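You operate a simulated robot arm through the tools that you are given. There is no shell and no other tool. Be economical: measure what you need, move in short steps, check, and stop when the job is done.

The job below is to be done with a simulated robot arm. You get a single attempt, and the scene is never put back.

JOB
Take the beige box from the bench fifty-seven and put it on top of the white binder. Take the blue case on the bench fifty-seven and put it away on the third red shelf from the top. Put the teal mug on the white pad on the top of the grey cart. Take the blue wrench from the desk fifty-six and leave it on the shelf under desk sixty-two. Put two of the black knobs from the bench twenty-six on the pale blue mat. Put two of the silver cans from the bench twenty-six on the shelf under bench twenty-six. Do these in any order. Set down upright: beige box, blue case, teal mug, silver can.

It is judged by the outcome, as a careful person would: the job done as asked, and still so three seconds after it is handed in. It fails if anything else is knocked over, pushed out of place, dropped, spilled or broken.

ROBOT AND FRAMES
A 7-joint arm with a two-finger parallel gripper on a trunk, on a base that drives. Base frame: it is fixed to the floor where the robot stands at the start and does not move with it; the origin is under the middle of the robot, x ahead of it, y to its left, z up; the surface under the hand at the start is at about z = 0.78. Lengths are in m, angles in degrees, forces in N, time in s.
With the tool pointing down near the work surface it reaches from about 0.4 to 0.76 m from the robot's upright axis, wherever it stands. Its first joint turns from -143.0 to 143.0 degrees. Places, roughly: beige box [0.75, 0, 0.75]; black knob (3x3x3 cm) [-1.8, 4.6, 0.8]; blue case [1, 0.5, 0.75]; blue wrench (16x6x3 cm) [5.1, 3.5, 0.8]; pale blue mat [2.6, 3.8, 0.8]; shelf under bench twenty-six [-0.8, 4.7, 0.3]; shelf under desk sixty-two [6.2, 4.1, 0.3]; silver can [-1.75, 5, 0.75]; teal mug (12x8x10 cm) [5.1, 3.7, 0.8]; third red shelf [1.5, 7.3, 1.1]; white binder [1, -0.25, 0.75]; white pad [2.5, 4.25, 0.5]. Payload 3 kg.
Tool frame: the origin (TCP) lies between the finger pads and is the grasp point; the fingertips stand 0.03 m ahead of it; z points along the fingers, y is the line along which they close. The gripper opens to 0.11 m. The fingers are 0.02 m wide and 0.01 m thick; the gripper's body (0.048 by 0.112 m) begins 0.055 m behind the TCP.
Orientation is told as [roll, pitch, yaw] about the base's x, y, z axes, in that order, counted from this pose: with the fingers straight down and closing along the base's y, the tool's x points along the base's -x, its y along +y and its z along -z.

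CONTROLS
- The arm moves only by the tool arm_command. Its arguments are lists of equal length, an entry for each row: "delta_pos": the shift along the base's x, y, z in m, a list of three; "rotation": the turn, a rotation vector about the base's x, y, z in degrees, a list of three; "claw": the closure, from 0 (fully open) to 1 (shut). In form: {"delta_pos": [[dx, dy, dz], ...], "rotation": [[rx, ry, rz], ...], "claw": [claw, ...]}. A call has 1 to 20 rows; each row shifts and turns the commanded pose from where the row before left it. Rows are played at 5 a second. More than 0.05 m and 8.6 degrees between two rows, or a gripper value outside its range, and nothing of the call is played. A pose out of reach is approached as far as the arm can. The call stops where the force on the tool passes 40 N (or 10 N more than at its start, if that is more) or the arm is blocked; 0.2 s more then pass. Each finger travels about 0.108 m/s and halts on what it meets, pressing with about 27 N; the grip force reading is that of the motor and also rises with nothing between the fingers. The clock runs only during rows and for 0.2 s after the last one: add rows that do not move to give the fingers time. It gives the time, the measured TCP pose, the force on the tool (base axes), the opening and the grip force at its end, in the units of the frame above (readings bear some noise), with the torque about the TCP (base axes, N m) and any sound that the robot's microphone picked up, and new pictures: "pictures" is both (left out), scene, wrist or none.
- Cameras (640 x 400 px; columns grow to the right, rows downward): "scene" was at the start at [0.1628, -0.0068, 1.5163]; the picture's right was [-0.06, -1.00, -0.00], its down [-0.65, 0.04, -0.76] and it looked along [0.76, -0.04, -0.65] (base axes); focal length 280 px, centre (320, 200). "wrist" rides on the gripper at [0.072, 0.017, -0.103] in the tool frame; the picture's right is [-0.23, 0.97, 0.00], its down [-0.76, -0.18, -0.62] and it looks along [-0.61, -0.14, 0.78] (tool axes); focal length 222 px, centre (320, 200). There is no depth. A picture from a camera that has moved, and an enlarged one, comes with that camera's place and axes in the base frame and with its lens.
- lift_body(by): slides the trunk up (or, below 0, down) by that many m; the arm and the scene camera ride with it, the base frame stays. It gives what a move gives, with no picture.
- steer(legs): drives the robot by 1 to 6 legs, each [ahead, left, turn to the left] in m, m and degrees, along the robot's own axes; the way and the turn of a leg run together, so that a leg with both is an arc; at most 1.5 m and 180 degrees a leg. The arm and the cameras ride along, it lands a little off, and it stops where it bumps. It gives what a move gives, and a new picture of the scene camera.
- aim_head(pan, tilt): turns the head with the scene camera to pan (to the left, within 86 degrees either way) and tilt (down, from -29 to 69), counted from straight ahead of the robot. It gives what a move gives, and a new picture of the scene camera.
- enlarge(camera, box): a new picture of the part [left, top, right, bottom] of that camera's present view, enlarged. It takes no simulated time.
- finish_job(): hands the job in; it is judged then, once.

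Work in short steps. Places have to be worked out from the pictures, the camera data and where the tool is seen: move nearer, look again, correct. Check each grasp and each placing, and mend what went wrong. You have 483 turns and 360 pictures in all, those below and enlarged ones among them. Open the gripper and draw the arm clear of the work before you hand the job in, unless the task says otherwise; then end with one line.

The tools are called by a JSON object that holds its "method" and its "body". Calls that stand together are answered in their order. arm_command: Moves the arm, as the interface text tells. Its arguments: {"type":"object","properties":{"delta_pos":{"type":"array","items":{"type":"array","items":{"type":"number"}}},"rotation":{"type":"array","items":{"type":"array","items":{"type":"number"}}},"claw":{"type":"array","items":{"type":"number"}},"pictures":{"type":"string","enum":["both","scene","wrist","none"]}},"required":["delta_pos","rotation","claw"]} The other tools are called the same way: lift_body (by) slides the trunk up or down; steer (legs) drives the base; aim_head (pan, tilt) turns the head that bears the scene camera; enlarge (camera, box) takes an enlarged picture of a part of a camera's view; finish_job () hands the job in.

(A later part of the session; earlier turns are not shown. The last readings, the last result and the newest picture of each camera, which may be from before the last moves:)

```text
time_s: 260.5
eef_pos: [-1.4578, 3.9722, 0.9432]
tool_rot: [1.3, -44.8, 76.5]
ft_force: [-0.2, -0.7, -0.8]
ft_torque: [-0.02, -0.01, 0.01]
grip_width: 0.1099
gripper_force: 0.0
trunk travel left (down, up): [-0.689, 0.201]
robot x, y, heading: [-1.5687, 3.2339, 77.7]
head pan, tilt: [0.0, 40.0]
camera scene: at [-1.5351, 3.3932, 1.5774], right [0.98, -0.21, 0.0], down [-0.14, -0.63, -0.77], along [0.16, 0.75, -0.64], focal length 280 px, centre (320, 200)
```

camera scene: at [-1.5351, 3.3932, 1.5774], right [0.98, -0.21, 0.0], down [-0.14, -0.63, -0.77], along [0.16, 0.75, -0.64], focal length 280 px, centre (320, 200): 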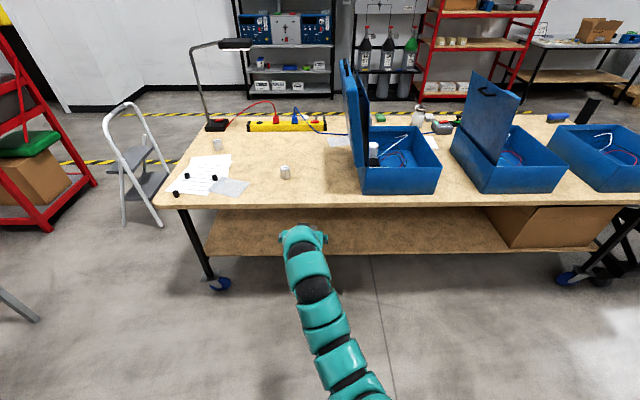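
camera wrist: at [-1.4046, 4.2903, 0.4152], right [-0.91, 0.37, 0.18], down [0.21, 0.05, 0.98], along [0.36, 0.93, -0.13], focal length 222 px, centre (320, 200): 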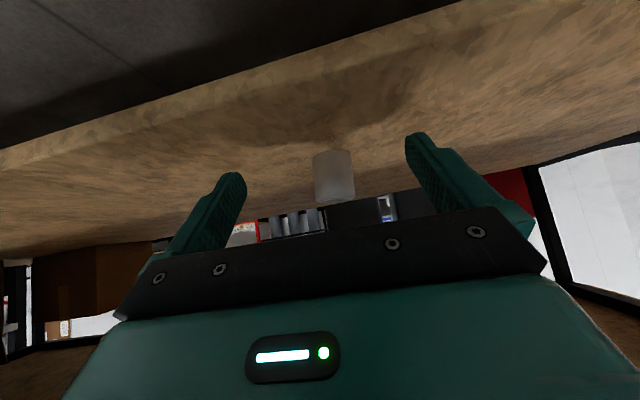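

C1 is at about (-1.463, 4.53). I'll shift left 0.124 and drive ahead 0.45, keeping the hand high.

{"method": "steer", "body": {"legs": [[0.45, 0.124, 0]]}}

{"method": "arm_command", "body": {"delta_pos": [[0, 0, -0.045], [0, 0, -0.04], [0, 0, -0.035]], "rotation": [[0, 0, 0], [0, 0, 0], [0, 0, 0]], "claw": [0, 0, 0]}}

```text
time_s: 263.3
eef_pos: [-1.4853, 4.4382, 0.9426]
tool_rot: [1.2, -44.8, 76.6]
ft_force: [0.3, 0.0, 0.6]
ft_torque: [0.02, 0.01, 0.01]
grip_width: 0.1098
gripper_force: 0.1
trunk travel left (down, up): [-0.689, 0.201]
robot x, y, heading: [-1.5937, 3.6984, 78.0]
head pan, tilt: [0.0, 40.0]
camera scene: at [-1.5619, 3.8605, 1.5773], right [0.98, -0.21, 0.0], down [-0.13, -0.63, -0.77], along [0.16, 0.75, -0.64], focal length 280 px, centre (320, 200)
```

scene: 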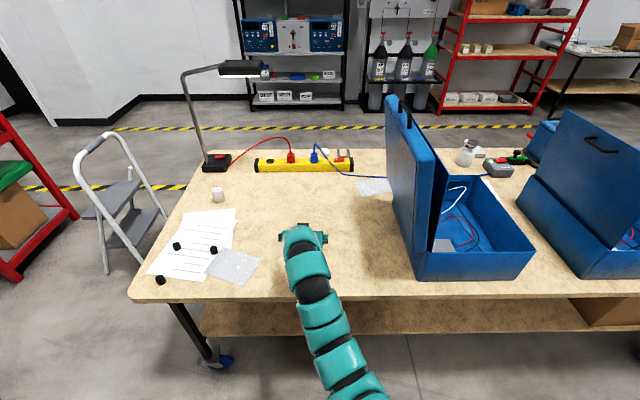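

```text
time_s: 264.1
eef_pos: [-1.4852, 4.4364, 0.8221]
tool_rot: [1.3, -44.9, 76.5]
ft_force: [-0.7, 1.1, -0.1]
ft_torque: [0.02, -0.01, -0.02]
grip_width: 0.11
gripper_force: 0.1
trunk travel left (down, up): [-0.689, 0.201]
robot x, y, heading: [-1.5943, 3.7017, 78.0]
head pan, tilt: [0.0, 40.0]
camera scene: at [-1.5617, 3.86, 1.5773], right [0.98, -0.21, 0.0], down [-0.13, -0.63, -0.77], along [0.16, 0.75, -0.64], focal length 280 px, centre (320, 200)
camera wrist: at [-1.53, 4.3186, 0.8445], right [-0.91, 0.37, 0.18], down [0.21, 0.06, 0.98], along [0.35, 0.93, -0.13], focal length 222 px, centre (320, 200)
```

scene: 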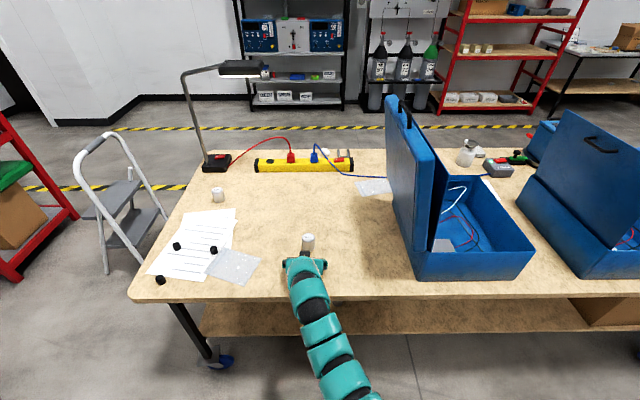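
wrist: 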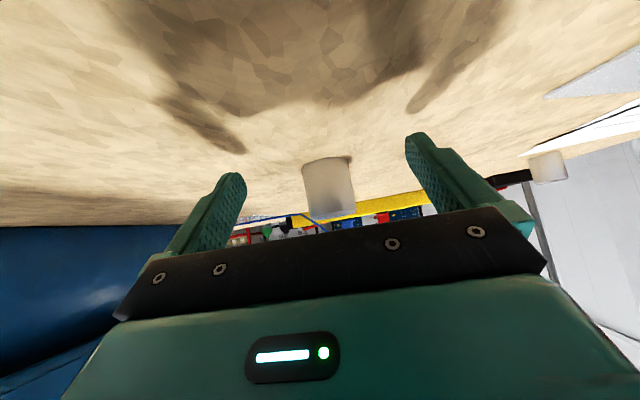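

It's centred. I'll advance onto the can and close.

{"method": "arm_command", "body": {"delta_pos": [[0.0073, 0.031, 0], [0.0073, 0.031, 0], [0.007, 0.03, 0], [0, 0, 0], [0, 0, 0], [0, 0, 0], [0, 0, 0]], "rotation": [[0, 0, 0], [0, 0, 0], [0, 0, 0], [0, 0, 0], [0, 0, 0], [0, 0, 0], [0, 0, 0]], "claw": [0, 0, 0, 0.4, 0.7, 1, 1], "pictures": "wrist"}}

```text
time_s: 265.7
eef_pos: [-1.4648, 4.5297, 0.8233]
tool_rot: [1.3, -44.9, 76.5]
ft_force: [-0.3, 0.7, 0.6]
ft_torque: [0.0, -0.01, -0.01]
grip_width: 0.0473
gripper_force: 26.7
trunk travel left (down, up): [-0.689, 0.201]
robot x, y, heading: [-1.5932, 3.7022, 77.7]
head pan, tilt: [0.0, 40.0]
camera wrist: at [-1.5094, 4.4114, 0.8443], right [-0.91, 0.37, 0.18], down [0.21, 0.06, 0.98], along [0.35, 0.93, -0.13], focal length 222 px, centre (320, 200)
```

wrist: 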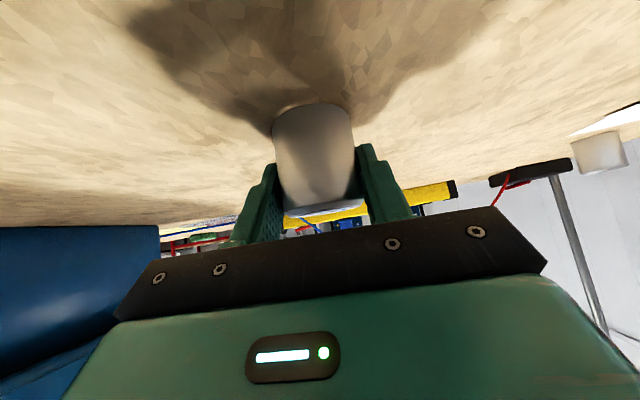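

Gripped. I'll lift, back off and shift left a bit, then lower for the shelf.

{"method": "arm_command", "body": {"delta_pos": [[0, 0, 0.03], [0, 0, 0.04], [0, 0, 0.02]], "rotation": [[0, 0, 0], [0, 0, 0], [0, 0, 0]], "claw": [1, 1, 1], "pictures": "none"}}

{"method": "steer", "body": {"legs": [[-0.52, 0.08, 0]]}}

{"method": "lift_body", "body": {"by": -0.4}}

{"method": "lift_body", "body": {"by": -0.1}}

```text
time_s: 266.5
eef_pos: [-1.4657, 4.5289, 0.9129]
tool_rot: [1.3, -44.8, 76.5]
ft_force: [0.2, 0.4, -1.8]
ft_torque: [0.02, -0.01, 0.01]
grip_width: 0.047
gripper_force: 27.1
trunk travel left (down, up): [-0.689, 0.201]
robot x, y, heading: [-1.5932, 3.7028, 78.2]
head pan, tilt: [0.0, 40.0]
```

```text
time_s: 269.6
eef_pos: [-1.6504, 4.0439, 0.9127]
tool_rot: [1.3, -44.9, 76.5]
ft_force: [-0.4, 0.5, -0.6]
ft_torque: [-0.02, 0.06, -0.02]
grip_width: 0.0469
gripper_force: 26.8
trunk travel left (down, up): [-0.689, 0.201]
robot x, y, heading: [-1.7787, 3.2143, 77.7]
head pan, tilt: [0.0, 40.0]
camera scene: at [-1.7472, 3.3737, 1.5774], right [0.98, -0.21, 0.0], down [-0.13, -0.63, -0.77], along [0.16, 0.75, -0.64], focal length 280 px, centre (320, 200)
```

scene: 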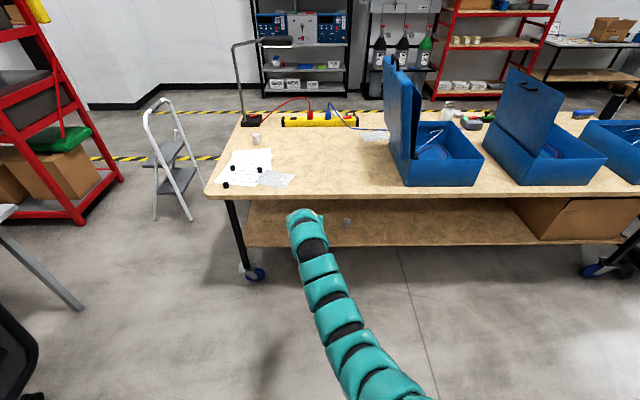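

```text
time_s: 273.4
eef_pos: [-1.6499, 4.043, 0.5136]
tool_rot: [1.3, -44.9, 76.6]
ft_force: [-0.6, 0.2, -1.7]
ft_torque: [0.0, 0.0, 0.0]
grip_width: 0.0472
gripper_force: 27.2
trunk travel left (down, up): [-0.289, 0.601]
robot x, y, heading: [-1.7826, 3.2126, 78.0]
head pan, tilt: [0.0, 40.0]
```

```text
time_s: 274.7
eef_pos: [-1.6505, 4.0444, 0.4139]
tool_rot: [1.3, -44.9, 76.5]
ft_force: [-0.1, -0.1, -1.0]
ft_torque: [-0.01, 0.0, 0.02]
grip_width: 0.047
gripper_force: 27.5
trunk travel left (down, up): [-0.189, 0.701]
robot x, y, heading: [-1.7804, 3.2146, 78.0]
head pan, tilt: [0.0, 40.0]
```

I'll drive ahead 0.53 over the shelf and lower to contact.

{"method": "steer", "body": {"legs": [[0.53, 0, 0]]}}

{"method": "arm_command", "body": {"delta_pos": [[0, 0, -0.02], [0, 0, -0.016]], "rotation": [[0, 0, 0], [0, 0, 0]], "claw": [1, 1], "pictures": "none"}}

{"method": "arm_command", "body": {"delta_pos": [[0, 0, -0.006]], "rotation": [[0, 0, 0]], "claw": [1], "pictures": "none"}}

```text
time_s: 277.8
eef_pos: [-1.5423, 4.5605, 0.4132]
tool_rot: [1.4, -44.9, 76.7]
ft_force: [-0.5, -0.1, -2.6]
ft_torque: [0.0, -0.01, 0.02]
grip_width: 0.0472
gripper_force: 27.4
trunk travel left (down, up): [-0.189, 0.701]
robot x, y, heading: [-1.6702, 3.7297, 77.9]
head pan, tilt: [0.0, 40.0]
camera scene: at [-1.6377, 3.8916, 1.0773], right [0.98, -0.21, 0.0], down [-0.13, -0.63, -0.77], along [0.16, 0.75, -0.64], focal length 280 px, centre (320, 200)
```

scene: 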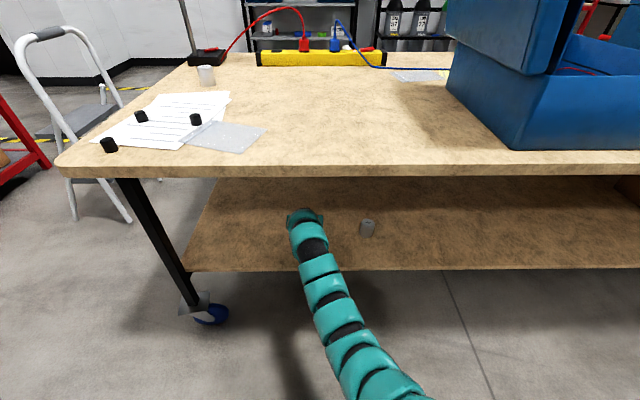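

```text
time_s: 278.4
eef_pos: [-1.5415, 4.5603, 0.3778]
tool_rot: [1.2, -44.9, 76.6]
ft_force: [0.0, -0.3, -0.8]
ft_torque: [-0.01, 0.0, 0.01]
grip_width: 0.0473
gripper_force: 26.7
trunk travel left (down, up): [-0.189, 0.701]
robot x, y, heading: [-1.6694, 3.7314, 78.1]
head pan, tilt: [0.0, 40.0]
```

```text
time_s: 278.8
eef_pos: [-1.5421, 4.5609, 0.3721]
tool_rot: [1.4, -45.1, 76.7]
ft_force: [-0.9, 0.2, 0.1]
ft_torque: [0.04, 0.02, 0.0]
grip_width: 0.0469
gripper_force: 26.5
trunk travel left (down, up): [-0.189, 0.701]
robot x, y, heading: [-1.6739, 3.7351, 78.0]
head pan, tilt: [0.0, 40.0]
```

Contact reached. I'll release and withdraw.

{"method": "arm_command", "body": {"delta_pos": [[0, 0, -0.001], [0, 0, 0], [0, 0, 0], [0, 0, 0], [-0.0085, -0.039, 0.005], [-0.0085, -0.039, 0.01], [-0.0085, -0.039, 0.01]], "rotation": [[0, 0, 0], [0, 0, 0], [0, 0, 0], [0, 0, 0], [0, 0, 0], [0, 0, 0], [0, 0, 0]], "claw": [1, 0.4, 0, 0, 0, 0, 0], "pictures": "wrist"}}

{"method": "steer", "body": {"legs": [[-0.5, 0, 0]]}}

```text
time_s: 280.4
eef_pos: [-1.5666, 4.4433, 0.3945]
tool_rot: [1.4, -44.9, 76.7]
ft_force: [-0.6, 0.3, -0.2]
ft_torque: [0.05, -0.02, 0.0]
grip_width: 0.11
gripper_force: 0.2
trunk travel left (down, up): [-0.189, 0.701]
robot x, y, heading: [-1.6708, 3.7299, 78.4]
head pan, tilt: [0.0, 40.0]
camera wrist: at [-1.6122, 4.3256, 0.4169], right [-0.91, 0.36, 0.18], down [0.21, 0.06, 0.98], along [0.35, 0.93, -0.13], focal length 222 px, centre (320, 200)
```

wrist: 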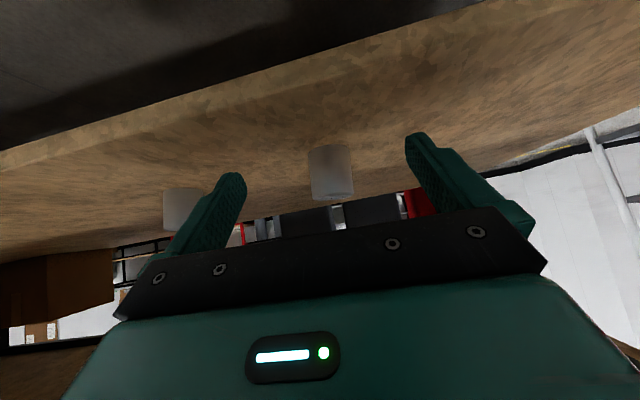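

```text
time_s: 283.3
eef_pos: [-1.6687, 3.9573, 0.3939]
tool_rot: [1.3, -44.9, 76.4]
ft_force: [-0.3, 0.2, 0.5]
ft_torque: [-0.01, -0.01, 0.02]
grip_width: 0.1102
gripper_force: 0.0
trunk travel left (down, up): [-0.189, 0.701]
robot x, y, heading: [-1.7746, 3.2418, 77.6]
head pan, tilt: [0.0, 40.0]
camera scene: at [-1.7407, 3.4044, 1.0773], right [0.98, -0.21, 0.0], down [-0.14, -0.63, -0.77], along [0.16, 0.75, -0.64], focal length 280 px, centre (320, 200)
```

scene: 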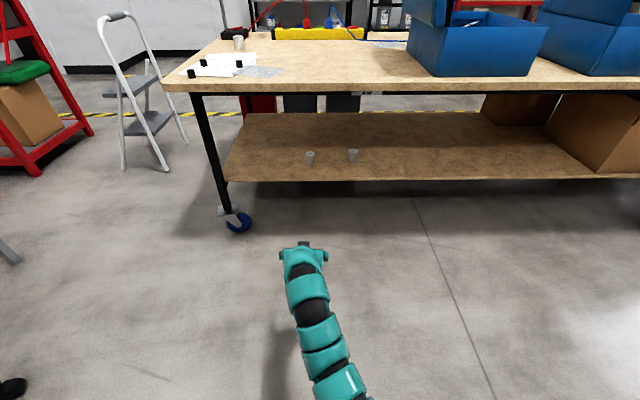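

Both cans stand on the lower shelf. Now the knobs: I'll raise the trunk, set the tool vertical, and move up near them.

{"method": "lift_body", "body": {"by": 0.4}}

{"method": "lift_body", "body": {"by": 0.2}}

{"method": "arm_command", "body": {"delta_pos": [[0, -0.02, 0], [0, -0.02, 0], [0, -0.01, 0], [0, 0, 0], [0, 0, 0], [0, 0, 0]], "rotation": [[-7.3, 1.6, 0], [-7.3, 1.6, 0], [-7.3, 1.6, 0], [-7.3, 1.6, 0], [-7.3, 1.6, 0], [-7.3, 1.6, 0]], "claw": [0, 0, 0, 0, 0, 0], "pictures": "none"}}

{"method": "steer", "body": {"legs": [[0.66, 0.1, 0]]}}

{"method": "aim_head", "body": {"pan": 15, "tilt": 55}}

```text
time_s: 287.1
eef_pos: [-1.6677, 3.957, 0.7939]
tool_rot: [1.3, -44.8, 76.4]
ft_force: [-0.3, 0.8, 0.1]
ft_torque: [-0.02, -0.03, -0.04]
grip_width: 0.1101
gripper_force: 0.1
trunk travel left (down, up): [-0.589, 0.301]
robot x, y, heading: [-1.7715, 3.243, 77.8]
head pan, tilt: [0.0, 40.0]
```

```text
time_s: 289.3
eef_pos: [-1.6685, 3.9579, 0.9952]
tool_rot: [1.3, -44.9, 76.4]
ft_force: [-0.5, 0.4, 0.4]
ft_torque: [-0.03, -0.02, -0.02]
grip_width: 0.1098
gripper_force: 0.0
trunk travel left (down, up): [-0.789, 0.101]
robot x, y, heading: [-1.7727, 3.247, 77.4]
head pan, tilt: [0.0, 40.0]
```

```text
time_s: 290.7
eef_pos: [-1.6688, 3.9072, 0.9935]
tool_rot: [0.5, 0.1, 76.9]
ft_force: [-0.1, -0.4, -0.6]
ft_torque: [0.02, 0.02, 0.01]
grip_width: 0.1099
gripper_force: 0.0
trunk travel left (down, up): [-0.789, 0.101]
robot x, y, heading: [-1.7762, 3.2461, 77.8]
head pan, tilt: [0.0, 40.0]
```

```text
time_s: 294.4
eef_pos: [-1.6218, 4.5705, 0.9944]
tool_rot: [0.5, 0.0, 76.5]
ft_force: [0.6, 0.4, -0.5]
ft_torque: [-0.01, -0.03, 0.02]
grip_width: 0.1101
gripper_force: 0.0
trunk travel left (down, up): [-0.789, 0.101]
robot x, y, heading: [-1.728, 3.9058, 77.6]
head pan, tilt: [0.0, 40.0]
camera scene: at [-1.6969, 4.0687, 1.6773], right [0.98, -0.21, 0.0], down [-0.14, -0.63, -0.77], along [0.16, 0.75, -0.64], focal length 280 px, centre (320, 200)
```

scene: 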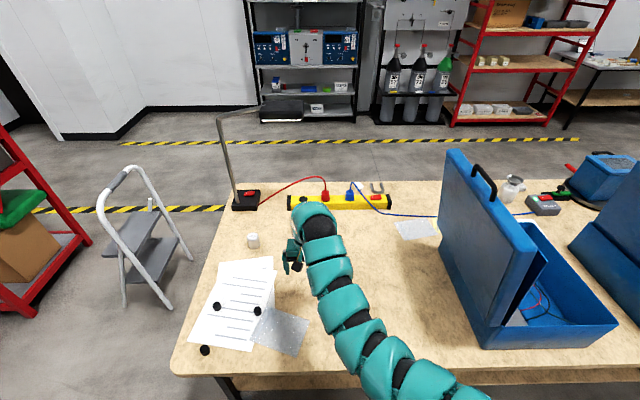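

```text
time_s: 295.2
eef_pos: [-1.6224, 4.5696, 0.9943]
tool_rot: [0.4, 0.0, 76.6]
ft_force: [-0.2, 0.0, 0.1]
ft_torque: [0.01, 0.01, 0.0]
grip_width: 0.1101
gripper_force: 0.0
trunk travel left (down, up): [-0.789, 0.101]
robot x, y, heading: [-1.7272, 3.909, 77.7]
head pan, tilt: [15.0, 55.0]
camera scene: at [-1.7184, 4.0571, 1.6567], right [1.0, 0.04, 0.0], down [0.04, -0.82, -0.57], along [-0.03, 0.57, -0.82], focal length 280 px, centre (320, 200)
```

scene: 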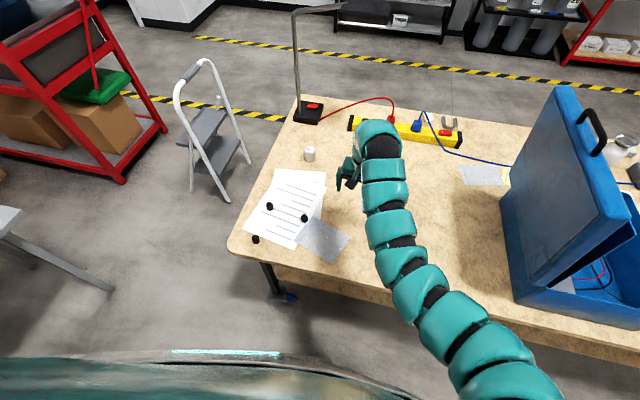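

K2 is at about (-1.803, 4.576). I'll move the hand over it, partly closing the fingers to a 0.06 opening.

{"method": "arm_command", "body": {"delta_pos": [[-0.045, 0.0015, 0], [-0.045, 0.0015, 0], [-0.045, 0.0015, -0.02], [-0.045, 0.0015, -0.02], [0, 0, -0.04]], "rotation": [[0, 0, 0], [0, 0, 0], [0, 0, 0], [0, 0, 0], [0, 0, 0]], "claw": [0.2, 0.4, 0.4, 0.4, 0.4], "pictures": "wrist"}}

```text
time_s: 296.4
eef_pos: [-1.8022, 4.5771, 0.9151]
tool_rot: [0.5, -0.1, 76.4]
ft_force: [0.8, 0.9, -0.6]
ft_torque: [0.02, -0.02, -0.01]
grip_width: 0.0658
gripper_force: 0.1
trunk travel left (down, up): [-0.789, 0.101]
robot x, y, heading: [-1.7336, 3.9081, 77.7]
head pan, tilt: [15.0, 55.0]
camera wrist: at [-1.8368, 4.5103, 1.0185], right [-0.89, 0.45, 0.01], down [0.36, 0.7, 0.62], along [0.27, 0.56, -0.78], focal length 222 px, centre (320, 200)
```

wrist: 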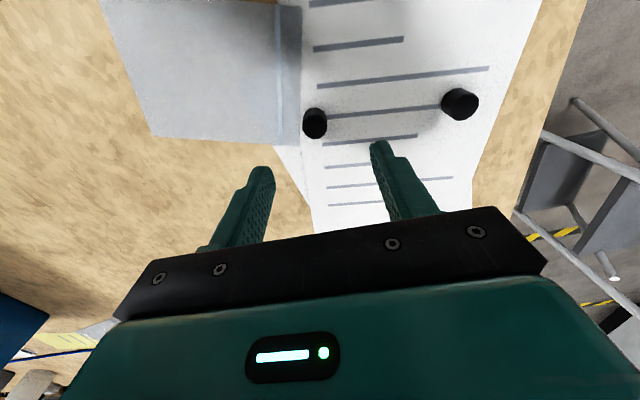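

It's aligned. I'll descend to TCP 0.815 and close.

{"method": "arm_command", "body": {"delta_pos": [[0.002, 0, -0.04], [0, 0, -0.04], [0, 0, -0.02], [0, 0, 0], [0, 0, 0], [0, 0, 0]], "rotation": [[0, 0, 0], [0, 0, 0], [0, 0, 0], [0, 0, 0], [0, 0, 0], [0, 0, 0]], "claw": [0.4, 0.4, 0.4, 0.7, 1, 1], "pictures": "wrist"}}

```text
time_s: 297.8
eef_pos: [-1.7966, 4.5611, 0.8534]
tool_rot: [0.5, -0.1, 76.5]
ft_force: [0.0, 1.1, -0.4]
ft_torque: [-0.03, -0.03, -0.01]
grip_width: 0.0
gripper_force: 27.0
out of reach, approached as far as the arm can: row 2, 3
trunk travel left (down, up): [-0.789, 0.101]
robot x, y, heading: [-1.7317, 3.9103, 77.6]
head pan, tilt: [15.0, 55.0]
camera wrist: at [-1.8311, 4.4943, 0.9561], right [-0.89, 0.45, 0.01], down [0.36, 0.7, 0.62], along [0.27, 0.56, -0.78], focal length 222 px, centre (320, 200)
```

wrist: 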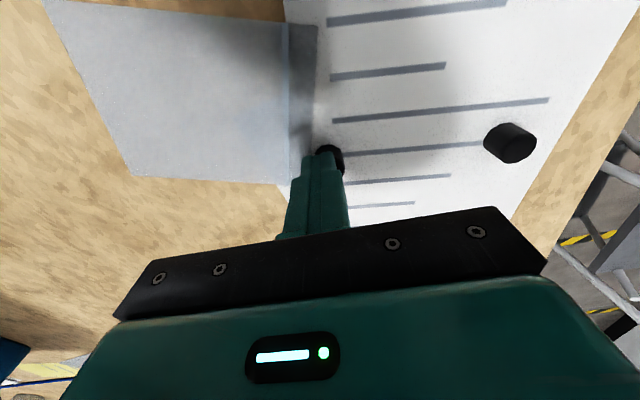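

Reach-limited with the trunk high. I'll open, raise the hand, lower the trunk, and try again.

{"method": "arm_command", "body": {"delta_pos": [[0, 0, 0.04], [-0.0035, 0.016, 0.04], [0, 0, 0.04]], "rotation": [[0, 0, 0], [0, 0, 0], [0, 0, 0]], "claw": [0.4, 0.4, 0.4], "pictures": "none"}}

{"method": "lift_body", "body": {"by": -0.1}}

{"method": "arm_command", "body": {"delta_pos": [[0, 0, 0]], "rotation": [[0, 0, 0]], "claw": [0.4], "pictures": "wrist"}}

```text
time_s: 298.6
eef_pos: [-1.8007, 4.5773, 0.9736]
tool_rot: [0.5, -0.1, 76.6]
ft_force: [-0.1, -0.3, 0.5]
ft_torque: [-0.01, 0.0, -0.02]
grip_width: 0.0661
gripper_force: 0.0
trunk travel left (down, up): [-0.789, 0.101]
robot x, y, heading: [-1.7315, 3.9087, 77.5]
head pan, tilt: [15.0, 55.0]
```

```text
time_s: 299.9
eef_pos: [-1.8007, 4.5777, 0.8724]
tool_rot: [0.5, -0.1, 76.7]
ft_force: [0.0, -0.2, 0.7]
ft_torque: [0.0, 0.02, 0.0]
grip_width: 0.0659
gripper_force: 0.0
trunk travel left (down, up): [-0.689, 0.201]
robot x, y, heading: [-1.7336, 3.9073, 77.4]
head pan, tilt: [15.0, 55.0]
```

```text
time_s: 300.3
eef_pos: [-1.8007, 4.5787, 0.8741]
tool_rot: [0.6, -0.1, 76.6]
ft_force: [0.2, 0.3, 0.0]
ft_torque: [0.0, -0.03, 0.01]
grip_width: 0.0659
gripper_force: 0.1
trunk travel left (down, up): [-0.689, 0.201]
robot x, y, heading: [-1.728, 3.9122, 77.6]
head pan, tilt: [15.0, 55.0]
camera wrist: at [-1.835, 4.5109, 0.9764], right [-0.89, 0.45, 0.01], down [0.36, 0.7, 0.62], along [0.27, 0.56, -0.78], focal length 222 px, centre (320, 200)
```

wrist: 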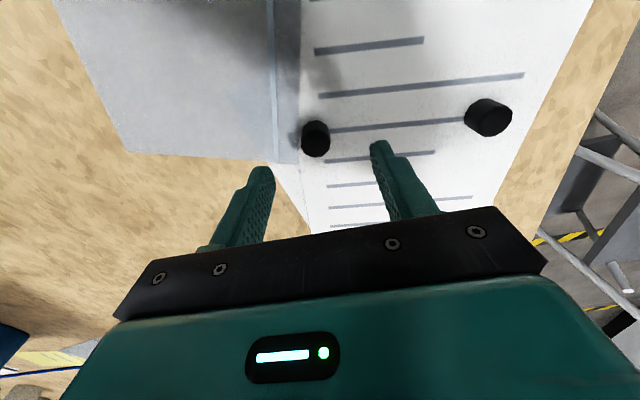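

I'll descend 0.058 and close.

{"method": "arm_command", "body": {"delta_pos": [[0, 0, -0.03], [0, 0, -0.028], [0, 0, 0], [0, 0, 0], [0, 0, 0]], "rotation": [[0, 0, 0], [0, 0, 0], [0, 0, 0], [0, 0, 0], [0, 0, 0]], "claw": [0.4, 0.4, 0.7, 1, 1], "pictures": "wrist"}}

```text
time_s: 301.5
eef_pos: [-1.8004, 4.5801, 0.8146]
tool_rot: [0.5, -0.1, 76.6]
ft_force: [-0.8, 0.7, 0.7]
ft_torque: [0.02, -0.02, 0.01]
grip_width: 0.023
gripper_force: 26.8
trunk travel left (down, up): [-0.689, 0.201]
robot x, y, heading: [-1.7297, 3.909, 77.7]
head pan, tilt: [15.0, 55.0]
camera wrist: at [-1.8355, 4.5113, 0.9185], right [-0.89, 0.45, 0.01], down [0.36, 0.7, 0.62], along [0.27, 0.56, -0.78], focal length 222 px, centre (320, 200)
```

wrist: 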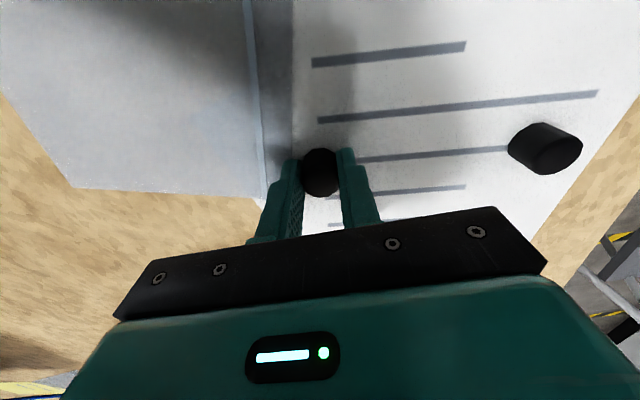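

Knob gripped. I'll lift it, back off and head east toward the mat.

{"method": "arm_command", "body": {"delta_pos": [[0, 0, 0.04], [0, 0, 0.05], [0, 0, 0.05], [0, 0, 0.04]], "rotation": [[0, 0, 0], [0, 0, 0], [0, 0, 0], [0, 0, 0]], "claw": [1, 1, 1, 1], "pictures": "wrist"}}

{"method": "steer", "body": {"legs": [[-0.52, 0, 0], [0, 0, -78], [1.45, 0, 0], [1.45, 0, 0]]}}

{"method": "aim_head", "body": {"pan": 25, "tilt": 30}}

```text
time_s: 302.5
eef_pos: [-1.8009, 4.5776, 0.9934]
tool_rot: [0.4, 0.0, 76.6]
ft_force: [1.0, 0.2, -0.5]
ft_torque: [-0.02, -0.02, 0.0]
grip_width: 0.0229
gripper_force: 26.9
trunk travel left (down, up): [-0.689, 0.201]
robot x, y, heading: [-1.7345, 3.9087, 77.7]
head pan, tilt: [15.0, 55.0]
camera wrist: at [-1.8353, 4.5103, 1.0984], right [-0.9, 0.45, 0.01], down [0.35, 0.7, 0.62], along [0.27, 0.56, -0.78], focal length 222 px, centre (320, 200)
```

wrist: 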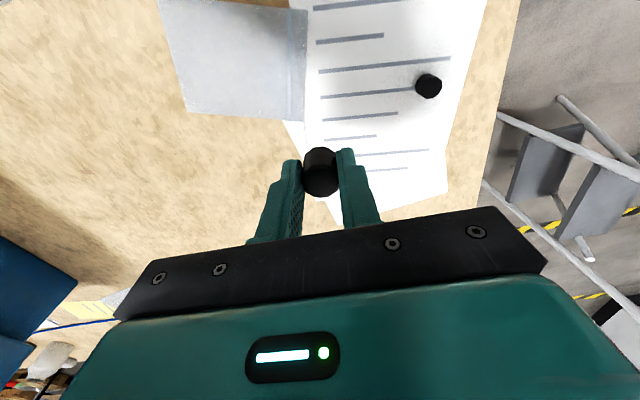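

```text
time_s: 322.6
eef_pos: [1.7094, 3.5258, 0.9941]
tool_rot: [0.6, 0.0, -2.5]
ft_force: [-0.4, 0.3, -0.8]
ft_torque: [0.01, 0.02, 0.01]
grip_width: 0.0229
gripper_force: 27.4
trunk travel left (down, up): [-0.689, 0.201]
robot x, y, heading: [1.0656, 3.3267, -1.6]
head pan, tilt: [15.0, 55.0]
camera scene: at [1.2131, 3.3427, 1.5566], right [0.24, -0.97, 0.0], down [-0.8, -0.19, -0.57], along [0.56, 0.13, -0.82], focal length 280 px, centre (320, 200)
```

scene: 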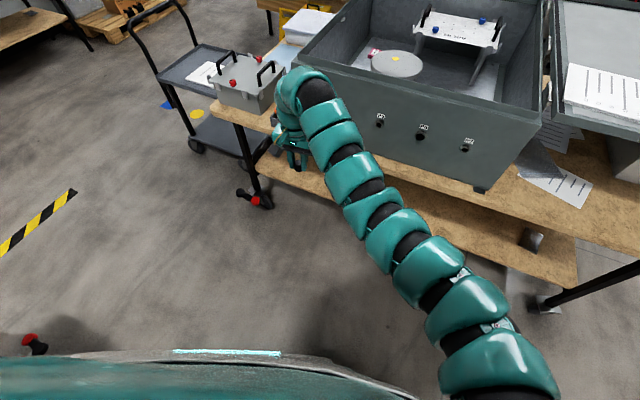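

```text
time_s: 323.4
eef_pos: [1.7087, 3.525, 0.9966]
tool_rot: [0.5, -0.1, -2.3]
ft_force: [0.3, -0.2, 0.2]
ft_torque: [0.01, 0.01, -0.03]
grip_width: 0.023
gripper_force: 27.5
trunk travel left (down, up): [-0.689, 0.201]
robot x, y, heading: [1.0668, 3.3319, -1.3]
head pan, tilt: [25.0, 30.0]
camera scene: at [1.2256, 3.3619, 1.5926], right [0.4, -0.92, 0.0], down [-0.46, -0.2, -0.87], along [0.79, 0.35, -0.5], focal length 280 px, centre (320, 200)
```

scene: 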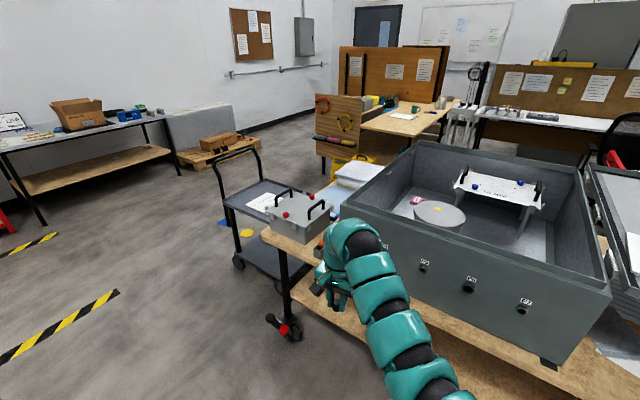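

I can see the grey cart with a white pad, and something pale blue behind the handled box. I'll enlarge.

{"method": "enlarge", "body": {"camera": "scene", "box": [210, 140, 410, 270]}}

```text
3.08 times, centred on (310, 205) of scene
camera zoom: at [1.2256, 3.3619, 1.5926], right [0.4, -0.92, 0.0], down [-0.46, -0.2, -0.87], along [0.79, 0.35, -0.5], focal length 861 px, centre (351, 185)
```

zoom: 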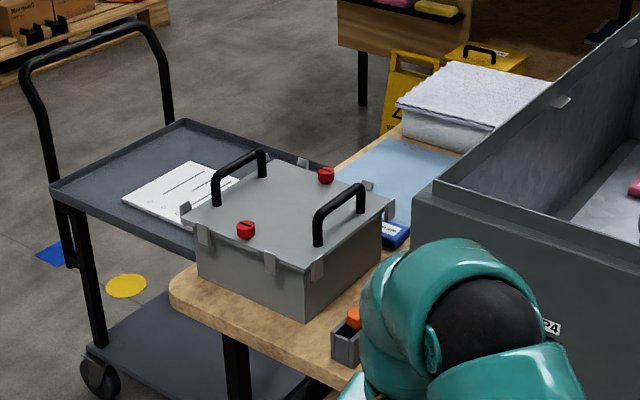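

The mat lies on the east half of that bench's north end, beyond the handled box, and the grey cart is just north of it. I'll raise up and go around the north side for a view.

{"method": "lift_body", "body": {"by": 0.2}}

{"method": "steer", "body": {"legs": [[0.36, 0, 0], [0, 1.45, 0], [0, 0.45, 0]]}}

{"method": "aim_head", "body": {"pan": -25, "tilt": 35}}

```text
time_s: 325.6
eef_pos: [1.7098, 3.5251, 1.1952]
tool_rot: [0.5, -0.1, -2.4]
ft_force: [0.3, 0.0, -0.1]
ft_torque: [-0.01, 0.02, -0.01]
grip_width: 0.0229
gripper_force: 27.1
trunk travel left (down, up): [-0.889, 0.001]
robot x, y, heading: [1.0626, 3.3286, -1.1]
head pan, tilt: [25.0, 30.0]
```

```text
time_s: 337.1
eef_pos: [2.1268, 5.4117, 1.1961]
tool_rot: [0.5, -0.1, -2.8]
ft_force: [-0.1, 0.3, -0.6]
ft_torque: [-0.03, 0.02, 0.03]
grip_width: 0.0229
gripper_force: 27.0
trunk travel left (down, up): [-0.889, 0.001]
robot x, y, heading: [1.4785, 5.2201, -2.0]
head pan, tilt: [25.0, 30.0]
camera scene: at [1.6416, 5.2528, 1.7927], right [0.39, -0.92, 0.0], down [-0.46, -0.2, -0.87], along [0.8, 0.34, -0.5], focal length 280 px, centre (320, 200)
```

scene: 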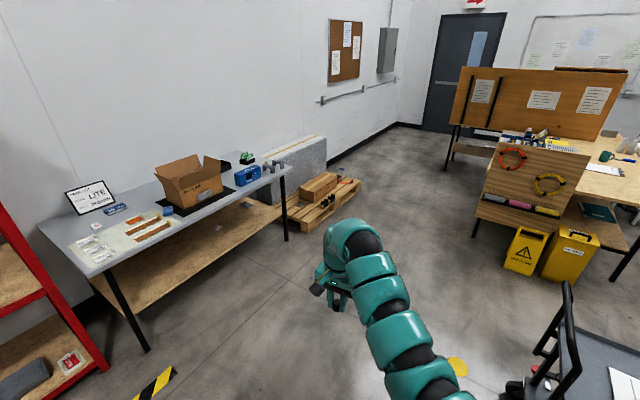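

```text
time_s: 338.2
eef_pos: [2.1263, 5.4114, 1.1944]
tool_rot: [0.4, -0.1, -2.9]
ft_force: [1.1, -0.3, 0.4]
ft_torque: [-0.02, -0.03, -0.03]
grip_width: 0.0227
gripper_force: 26.9
trunk travel left (down, up): [-0.889, 0.001]
robot x, y, heading: [1.4791, 5.224, -1.6]
head pan, tilt: [-25.0, 35.0]
camera scene: at [1.6369, 5.1766, 1.7849], right [-0.45, -0.89, 0.0], down [-0.51, 0.26, -0.82], along [0.73, -0.37, -0.57], focal length 280 px, centre (320, 200)
```

scene: 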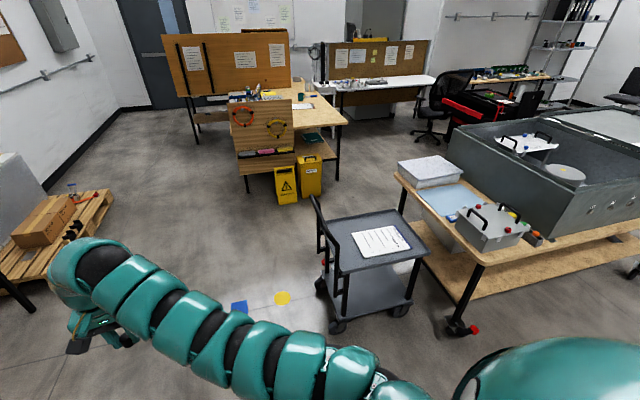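

Excellent view: mat centre at about (2.56, 3.74), the cart's pad at about (2.54, 4.33), and free floor east of the cart around (3.1, 4.3). I'll go there via the north and face southwest.

{"method": "steer", "body": {"legs": [[1.45, -0.05, 0], [0.28, 0, 0], [0, 0, -136], [0.3, 0.26, 0]]}}

{"method": "aim_head", "body": {"pan": 10, "tilt": 45}}

```text
time_s: 354.8
eef_pos: [2.8302, 4.1387, 1.1941]
tool_rot: [0.5, 0.1, -139.3]
ft_force: [-0.3, 0.5, 0.1]
ft_torque: [0.0, -0.02, 0.02]
grip_width: 0.0229
gripper_force: 27.1
trunk travel left (down, up): [-0.889, 0.001]
robot x, y, heading: [3.1666, 4.7216, -138.1]
head pan, tilt: [-25.0, 35.0]
camera scene: at [3.0207, 4.641, 1.7849], right [-0.29, 0.96, 0.0], down [0.55, 0.17, -0.82], along [-0.78, -0.23, -0.57], focal length 280 px, centre (320, 200)
```

scene: 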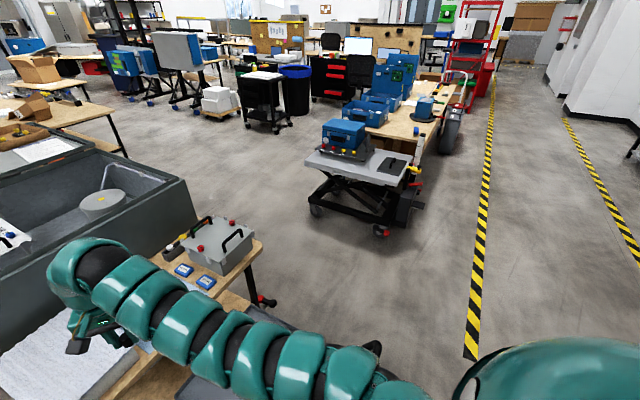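

```text
time_s: 355.8
eef_pos: [2.8296, 4.1388, 1.1937]
tool_rot: [0.4, 0.0, -139.2]
ft_force: [-0.2, 0.2, 0.3]
ft_torque: [0.01, 0.0, 0.01]
grip_width: 0.0226
gripper_force: 27.0
trunk travel left (down, up): [-0.889, 0.001]
robot x, y, heading: [3.1671, 4.7226, -138.3]
head pan, tilt: [10.0, 45.0]
camera scene: at [3.0545, 4.6032, 1.7701], right [-0.78, 0.62, 0.0], down [0.44, 0.55, -0.71], along [-0.44, -0.55, -0.71], focal length 280 px, centre (320, 200)
```

scene: 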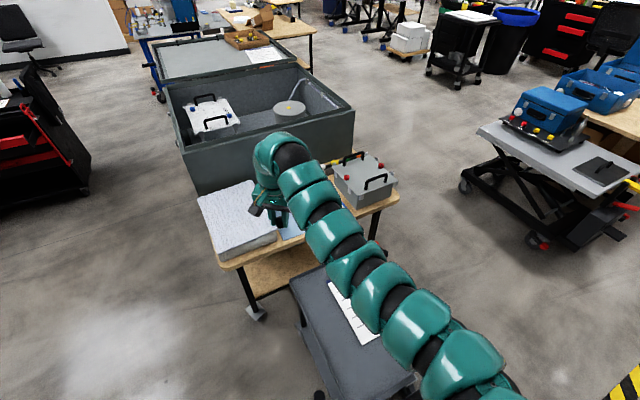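

The cart stands too close to the bench on the east side for a good stance, and the foam block is in the way. The pocket west of the cart at about (2.22, 4.45) is better, so I'll reposition there.

{"method": "steer", "body": {"legs": [[-0.212, -0.387, 0], [0.631, -0.565, 0], [0, 0, 70], [0.33, -0.133, 0]]}}

{"method": "aim_head", "body": {"pan": 10, "tilt": 55}}

```text
time_s: 367.5
eef_pos: [2.641, 4.2854, 1.1941]
tool_rot: [0.5, 0.0, -70.2]
ft_force: [-0.4, -0.1, -0.3]
ft_torque: [0.01, -0.01, -0.01]
grip_width: 0.023
gripper_force: 26.4
trunk travel left (down, up): [-0.889, 0.001]
robot x, y, heading: [2.2194, 4.809, -69.2]
head pan, tilt: [10.0, 45.0]
camera scene: at [2.2851, 4.6608, 1.77], right [-0.86, -0.51, 0.0], down [-0.36, 0.61, -0.71], along [0.36, -0.61, -0.71], focal length 280 px, centre (320, 200)
```

scene: 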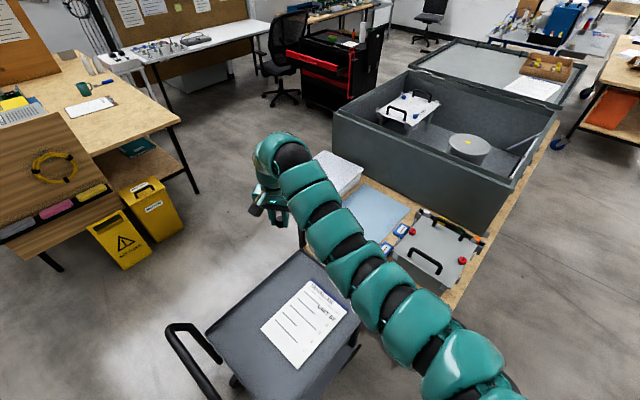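

```text
time_s: 368.2
eef_pos: [2.642, 4.286, 1.1949]
tool_rot: [0.5, -0.1, -70.2]
ft_force: [0.4, 0.1, -0.7]
ft_torque: [0.0, 0.0, 0.01]
grip_width: 0.0226
gripper_force: 26.8
trunk travel left (down, up): [-0.889, 0.001]
robot x, y, heading: [2.2189, 4.8102, -68.9]
head pan, tilt: [10.0, 55.0]
camera scene: at [2.2805, 4.6699, 1.7567], right [-0.86, -0.51, 0.0], down [-0.42, 0.7, -0.57], along [0.29, -0.49, -0.82], focal length 280 px, centre (320, 200)
```

scene: 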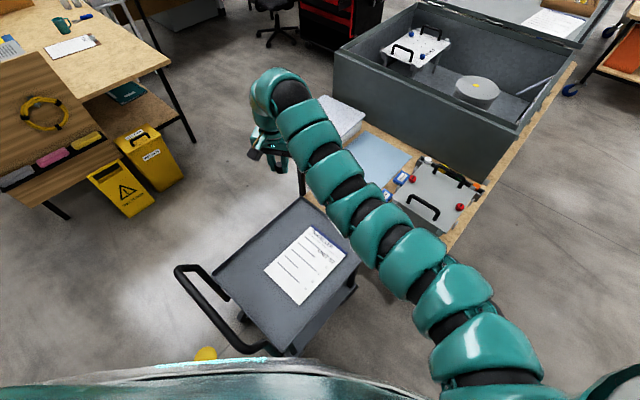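

Now I have accurate positions: mat corners at about (2.44,3.90), (2.39,3.65), (2.66,3.65) and (2.70,3.87), and the cart's west side at x≈2.4–2.48. I'll ease to (2.05, 4.46), keeping clear of the cart.

{"method": "steer", "body": {"legs": [[0.0, -0.23, 0], [0.27, -0.06, 0]]}}

```text
time_s: 371.5
eef_pos: [2.4648, 3.9271, 1.1937]
tool_rot: [0.5, -0.1, -70.3]
ft_force: [-0.2, 0.6, -0.1]
ft_torque: [0.03, -0.02, 0.0]
grip_width: 0.0229
gripper_force: 27.2
trunk travel left (down, up): [-0.889, 0.001]
robot x, y, heading: [2.0386, 4.4562, -69.4]
head pan, tilt: [10.0, 55.0]
camera scene: at [2.1047, 4.3115, 1.7566], right [-0.86, -0.51, 0.0], down [-0.42, 0.71, -0.57], along [0.29, -0.49, -0.82], focal length 280 px, centre (320, 200)
```

scene: 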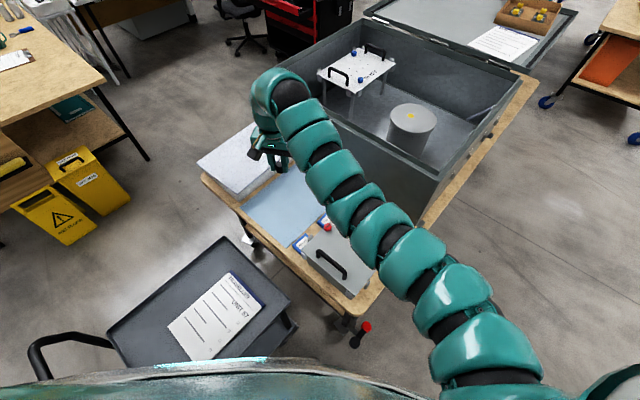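

Mat corners are refined to about (2.46,3.99), (2.72,3.93), (2.39,3.65) and (2.66,3.65). I'll lower the trunk over the mat and look through the wrist camera.

{"method": "arm_command", "body": {"delta_pos": [[0.025, -0.022, 0], [0.022, -0.02, 0]], "rotation": [[0, 0, 0], [0, 0, 0]], "claw": [1, 1], "pictures": "none"}}

{"method": "lift_body", "body": {"by": -0.27}}

{"method": "arm_command", "body": {"delta_pos": [[0, 0, 0]], "rotation": [[0, 0, 0]], "claw": [1], "pictures": "wrist"}}

```text
time_s: 372.1
eef_pos: [2.4943, 3.899, 1.195]
tool_rot: [0.6, 0.1, -70.5]
ft_force: [0.4, -0.5, 0.8]
ft_torque: [0.02, 0.0, 0.01]
grip_width: 0.023
gripper_force: 27.1
out of reach, approached as far as the arm can: row 2
trunk travel left (down, up): [-0.889, 0.001]
robot x, y, heading: [2.0403, 4.4502, -69.5]
head pan, tilt: [10.0, 55.0]
```

```text
time_s: 374.8
eef_pos: [2.4962, 3.899, 0.9263]
tool_rot: [0.6, 0.0, -70.4]
ft_force: [0.4, 0.8, 0.5]
ft_torque: [0.0, -0.02, -0.03]
grip_width: 0.0227
gripper_force: 26.7
trunk travel left (down, up): [-0.619, 0.271]
robot x, y, heading: [2.0407, 4.4544, -69.5]
head pan, tilt: [10.0, 55.0]
```

```text
time_s: 375.2
eef_pos: [2.4972, 3.8996, 0.9254]
tool_rot: [0.5, 0.0, -70.4]
ft_force: [-0.4, -1.2, -0.3]
ft_torque: [0.03, -0.02, 0.01]
grip_width: 0.023
gripper_force: 26.8
trunk travel left (down, up): [-0.619, 0.271]
robot x, y, heading: [2.042, 4.4506, -69.6]
head pan, tilt: [10.0, 55.0]
camera wrist: at [2.4853, 3.9725, 1.0288], right [0.99, 0.11, 0.01], down [0.08, -0.78, 0.62], along [0.08, -0.62, -0.78], focal length 222 px, centre (320, 200)
```

wrist: 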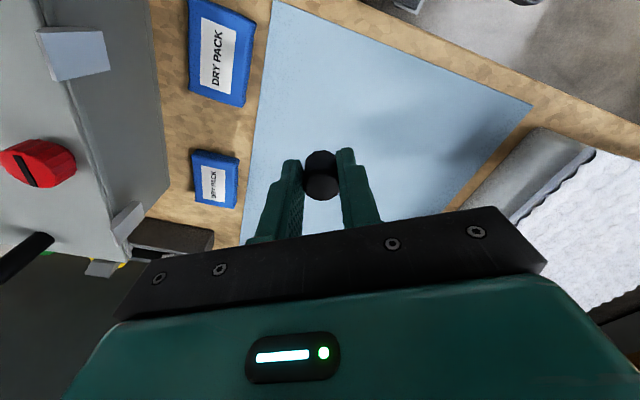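

The knob is over the mat. I'll lower it to the surface.

{"method": "arm_command", "body": {"delta_pos": [[0, 0, -0.045], [0, 0, -0.04], [0, 0, -0.01]], "rotation": [[0, 0, 0], [0, 0, 0], [0, 0, 0]], "claw": [1, 1, 1], "pictures": "none"}}

{"method": "arm_command", "body": {"delta_pos": [[0, 0, -0.006]], "rotation": [[0, 0, 0]], "claw": [1], "pictures": "wrist"}}

```text
time_s: 376.0
eef_pos: [2.4888, 3.9061, 0.8318]
tool_rot: [0.6, -0.1, -70.4]
ft_force: [-0.8, 0.1, 0.6]
ft_torque: [-0.03, -0.04, -0.02]
grip_width: 0.0227
gripper_force: 27.1
out of reach, approached as far as the arm can: row 1, 2
trunk travel left (down, up): [-0.619, 0.271]
robot x, y, heading: [2.0411, 4.4546, -69.4]
head pan, tilt: [10.0, 55.0]
```

```text
time_s: 376.4
eef_pos: [2.4868, 3.906, 0.8246]
tool_rot: [0.5, 0.0, -70.4]
ft_force: [0.4, -0.7, 0.2]
ft_torque: [-0.02, 0.03, 0.02]
grip_width: 0.0228
gripper_force: 26.5
trunk travel left (down, up): [-0.619, 0.271]
robot x, y, heading: [2.0444, 4.4497, -69.2]
head pan, tilt: [10.0, 55.0]
camera wrist: at [2.4765, 3.9786, 0.9291], right [0.99, 0.11, 0.01], down [0.08, -0.78, 0.62], along [0.08, -0.62, -0.78], focal length 222 px, centre (320, 200)
```

wrist: 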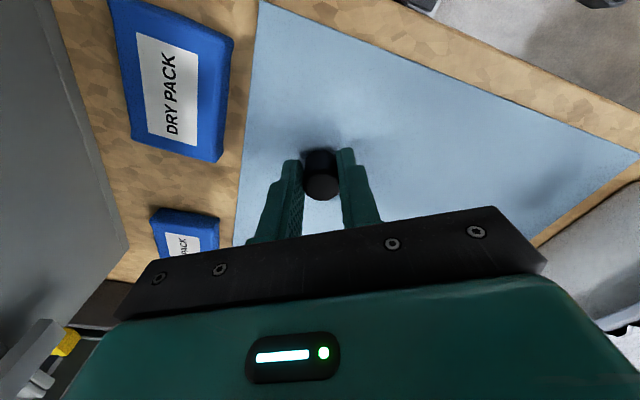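

I'll keep lowering in small steps to contact.

{"method": "arm_command", "body": {"delta_pos": [[0, 0, -0.005]], "rotation": [[0, 0, 0]], "claw": [1], "pictures": "none"}}

{"method": "arm_command", "body": {"delta_pos": [[0, 0, -0.004]], "rotation": [[0, 0, 0]], "claw": [1], "pictures": "none"}}

```text
time_s: 376.8
eef_pos: [2.4869, 3.9053, 0.8198]
tool_rot: [0.5, 0.0, -70.5]
ft_force: [0.6, -0.4, -0.3]
ft_torque: [0.0, 0.0, 0.02]
grip_width: 0.0229
gripper_force: 26.8
trunk travel left (down, up): [-0.619, 0.271]
robot x, y, heading: [2.0436, 4.4476, -69.4]
head pan, tilt: [10.0, 55.0]
```

```text
time_s: 377.2
eef_pos: [2.4867, 3.9055, 0.8181]
tool_rot: [0.7, -0.2, -70.5]
ft_force: [-3.4, 1.5, 13.9]
ft_torque: [-0.03, 0.13, -0.03]
grip_width: 0.023
gripper_force: 27.1
trunk travel left (down, up): [-0.619, 0.271]
robot x, y, heading: [2.0395, 4.4489, -69.3]
head pan, tilt: [10.0, 55.0]
```

Contact. I'll open partly and rise.

{"method": "arm_command", "body": {"delta_pos": [[0, 0, 0.001], [0, 0, 0], [0, 0, 0], [0, 0, 0.04], [0, 0, 0.05], [0, 0, 0.05]], "rotation": [[0, 0, 0], [0, 0, 0], [0, 0, 0], [0, 0, 0], [0, 0, 0], [0, 0, 0]], "claw": [0.8, 0.5, 0.5, 0.5, 0.5, 0.5], "pictures": "wrist"}}

{"method": "lift_body", "body": {"by": 0.25}}

```text
time_s: 378.6
eef_pos: [2.4857, 3.9063, 0.9578]
tool_rot: [0.5, 0.1, -70.5]
ft_force: [-0.9, -0.5, -0.4]
ft_torque: [-0.01, 0.02, -0.03]
grip_width: 0.055
gripper_force: 0.1
trunk travel left (down, up): [-0.619, 0.271]
robot x, y, heading: [2.0439, 4.4512, -69.5]
head pan, tilt: [10.0, 55.0]
camera wrist: at [2.4755, 3.979, 1.0615], right [0.99, 0.11, 0.01], down [0.08, -0.78, 0.62], along [0.08, -0.62, -0.78], focal length 222 px, centre (320, 200)
```

wrist: 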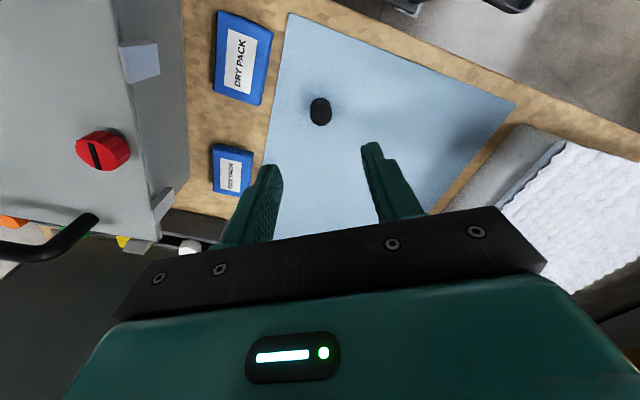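

```text
time_s: 381.2
eef_pos: [2.4863, 3.9058, 1.2065]
tool_rot: [0.4, -0.1, -70.4]
ft_force: [1.1, 0.1, 0.3]
ft_torque: [-0.01, -0.01, 0.03]
grip_width: 0.0548
gripper_force: 0.1
trunk travel left (down, up): [-0.869, 0.021]
robot x, y, heading: [2.0431, 4.4479, -69.5]
head pan, tilt: [10.0, 55.0]
```

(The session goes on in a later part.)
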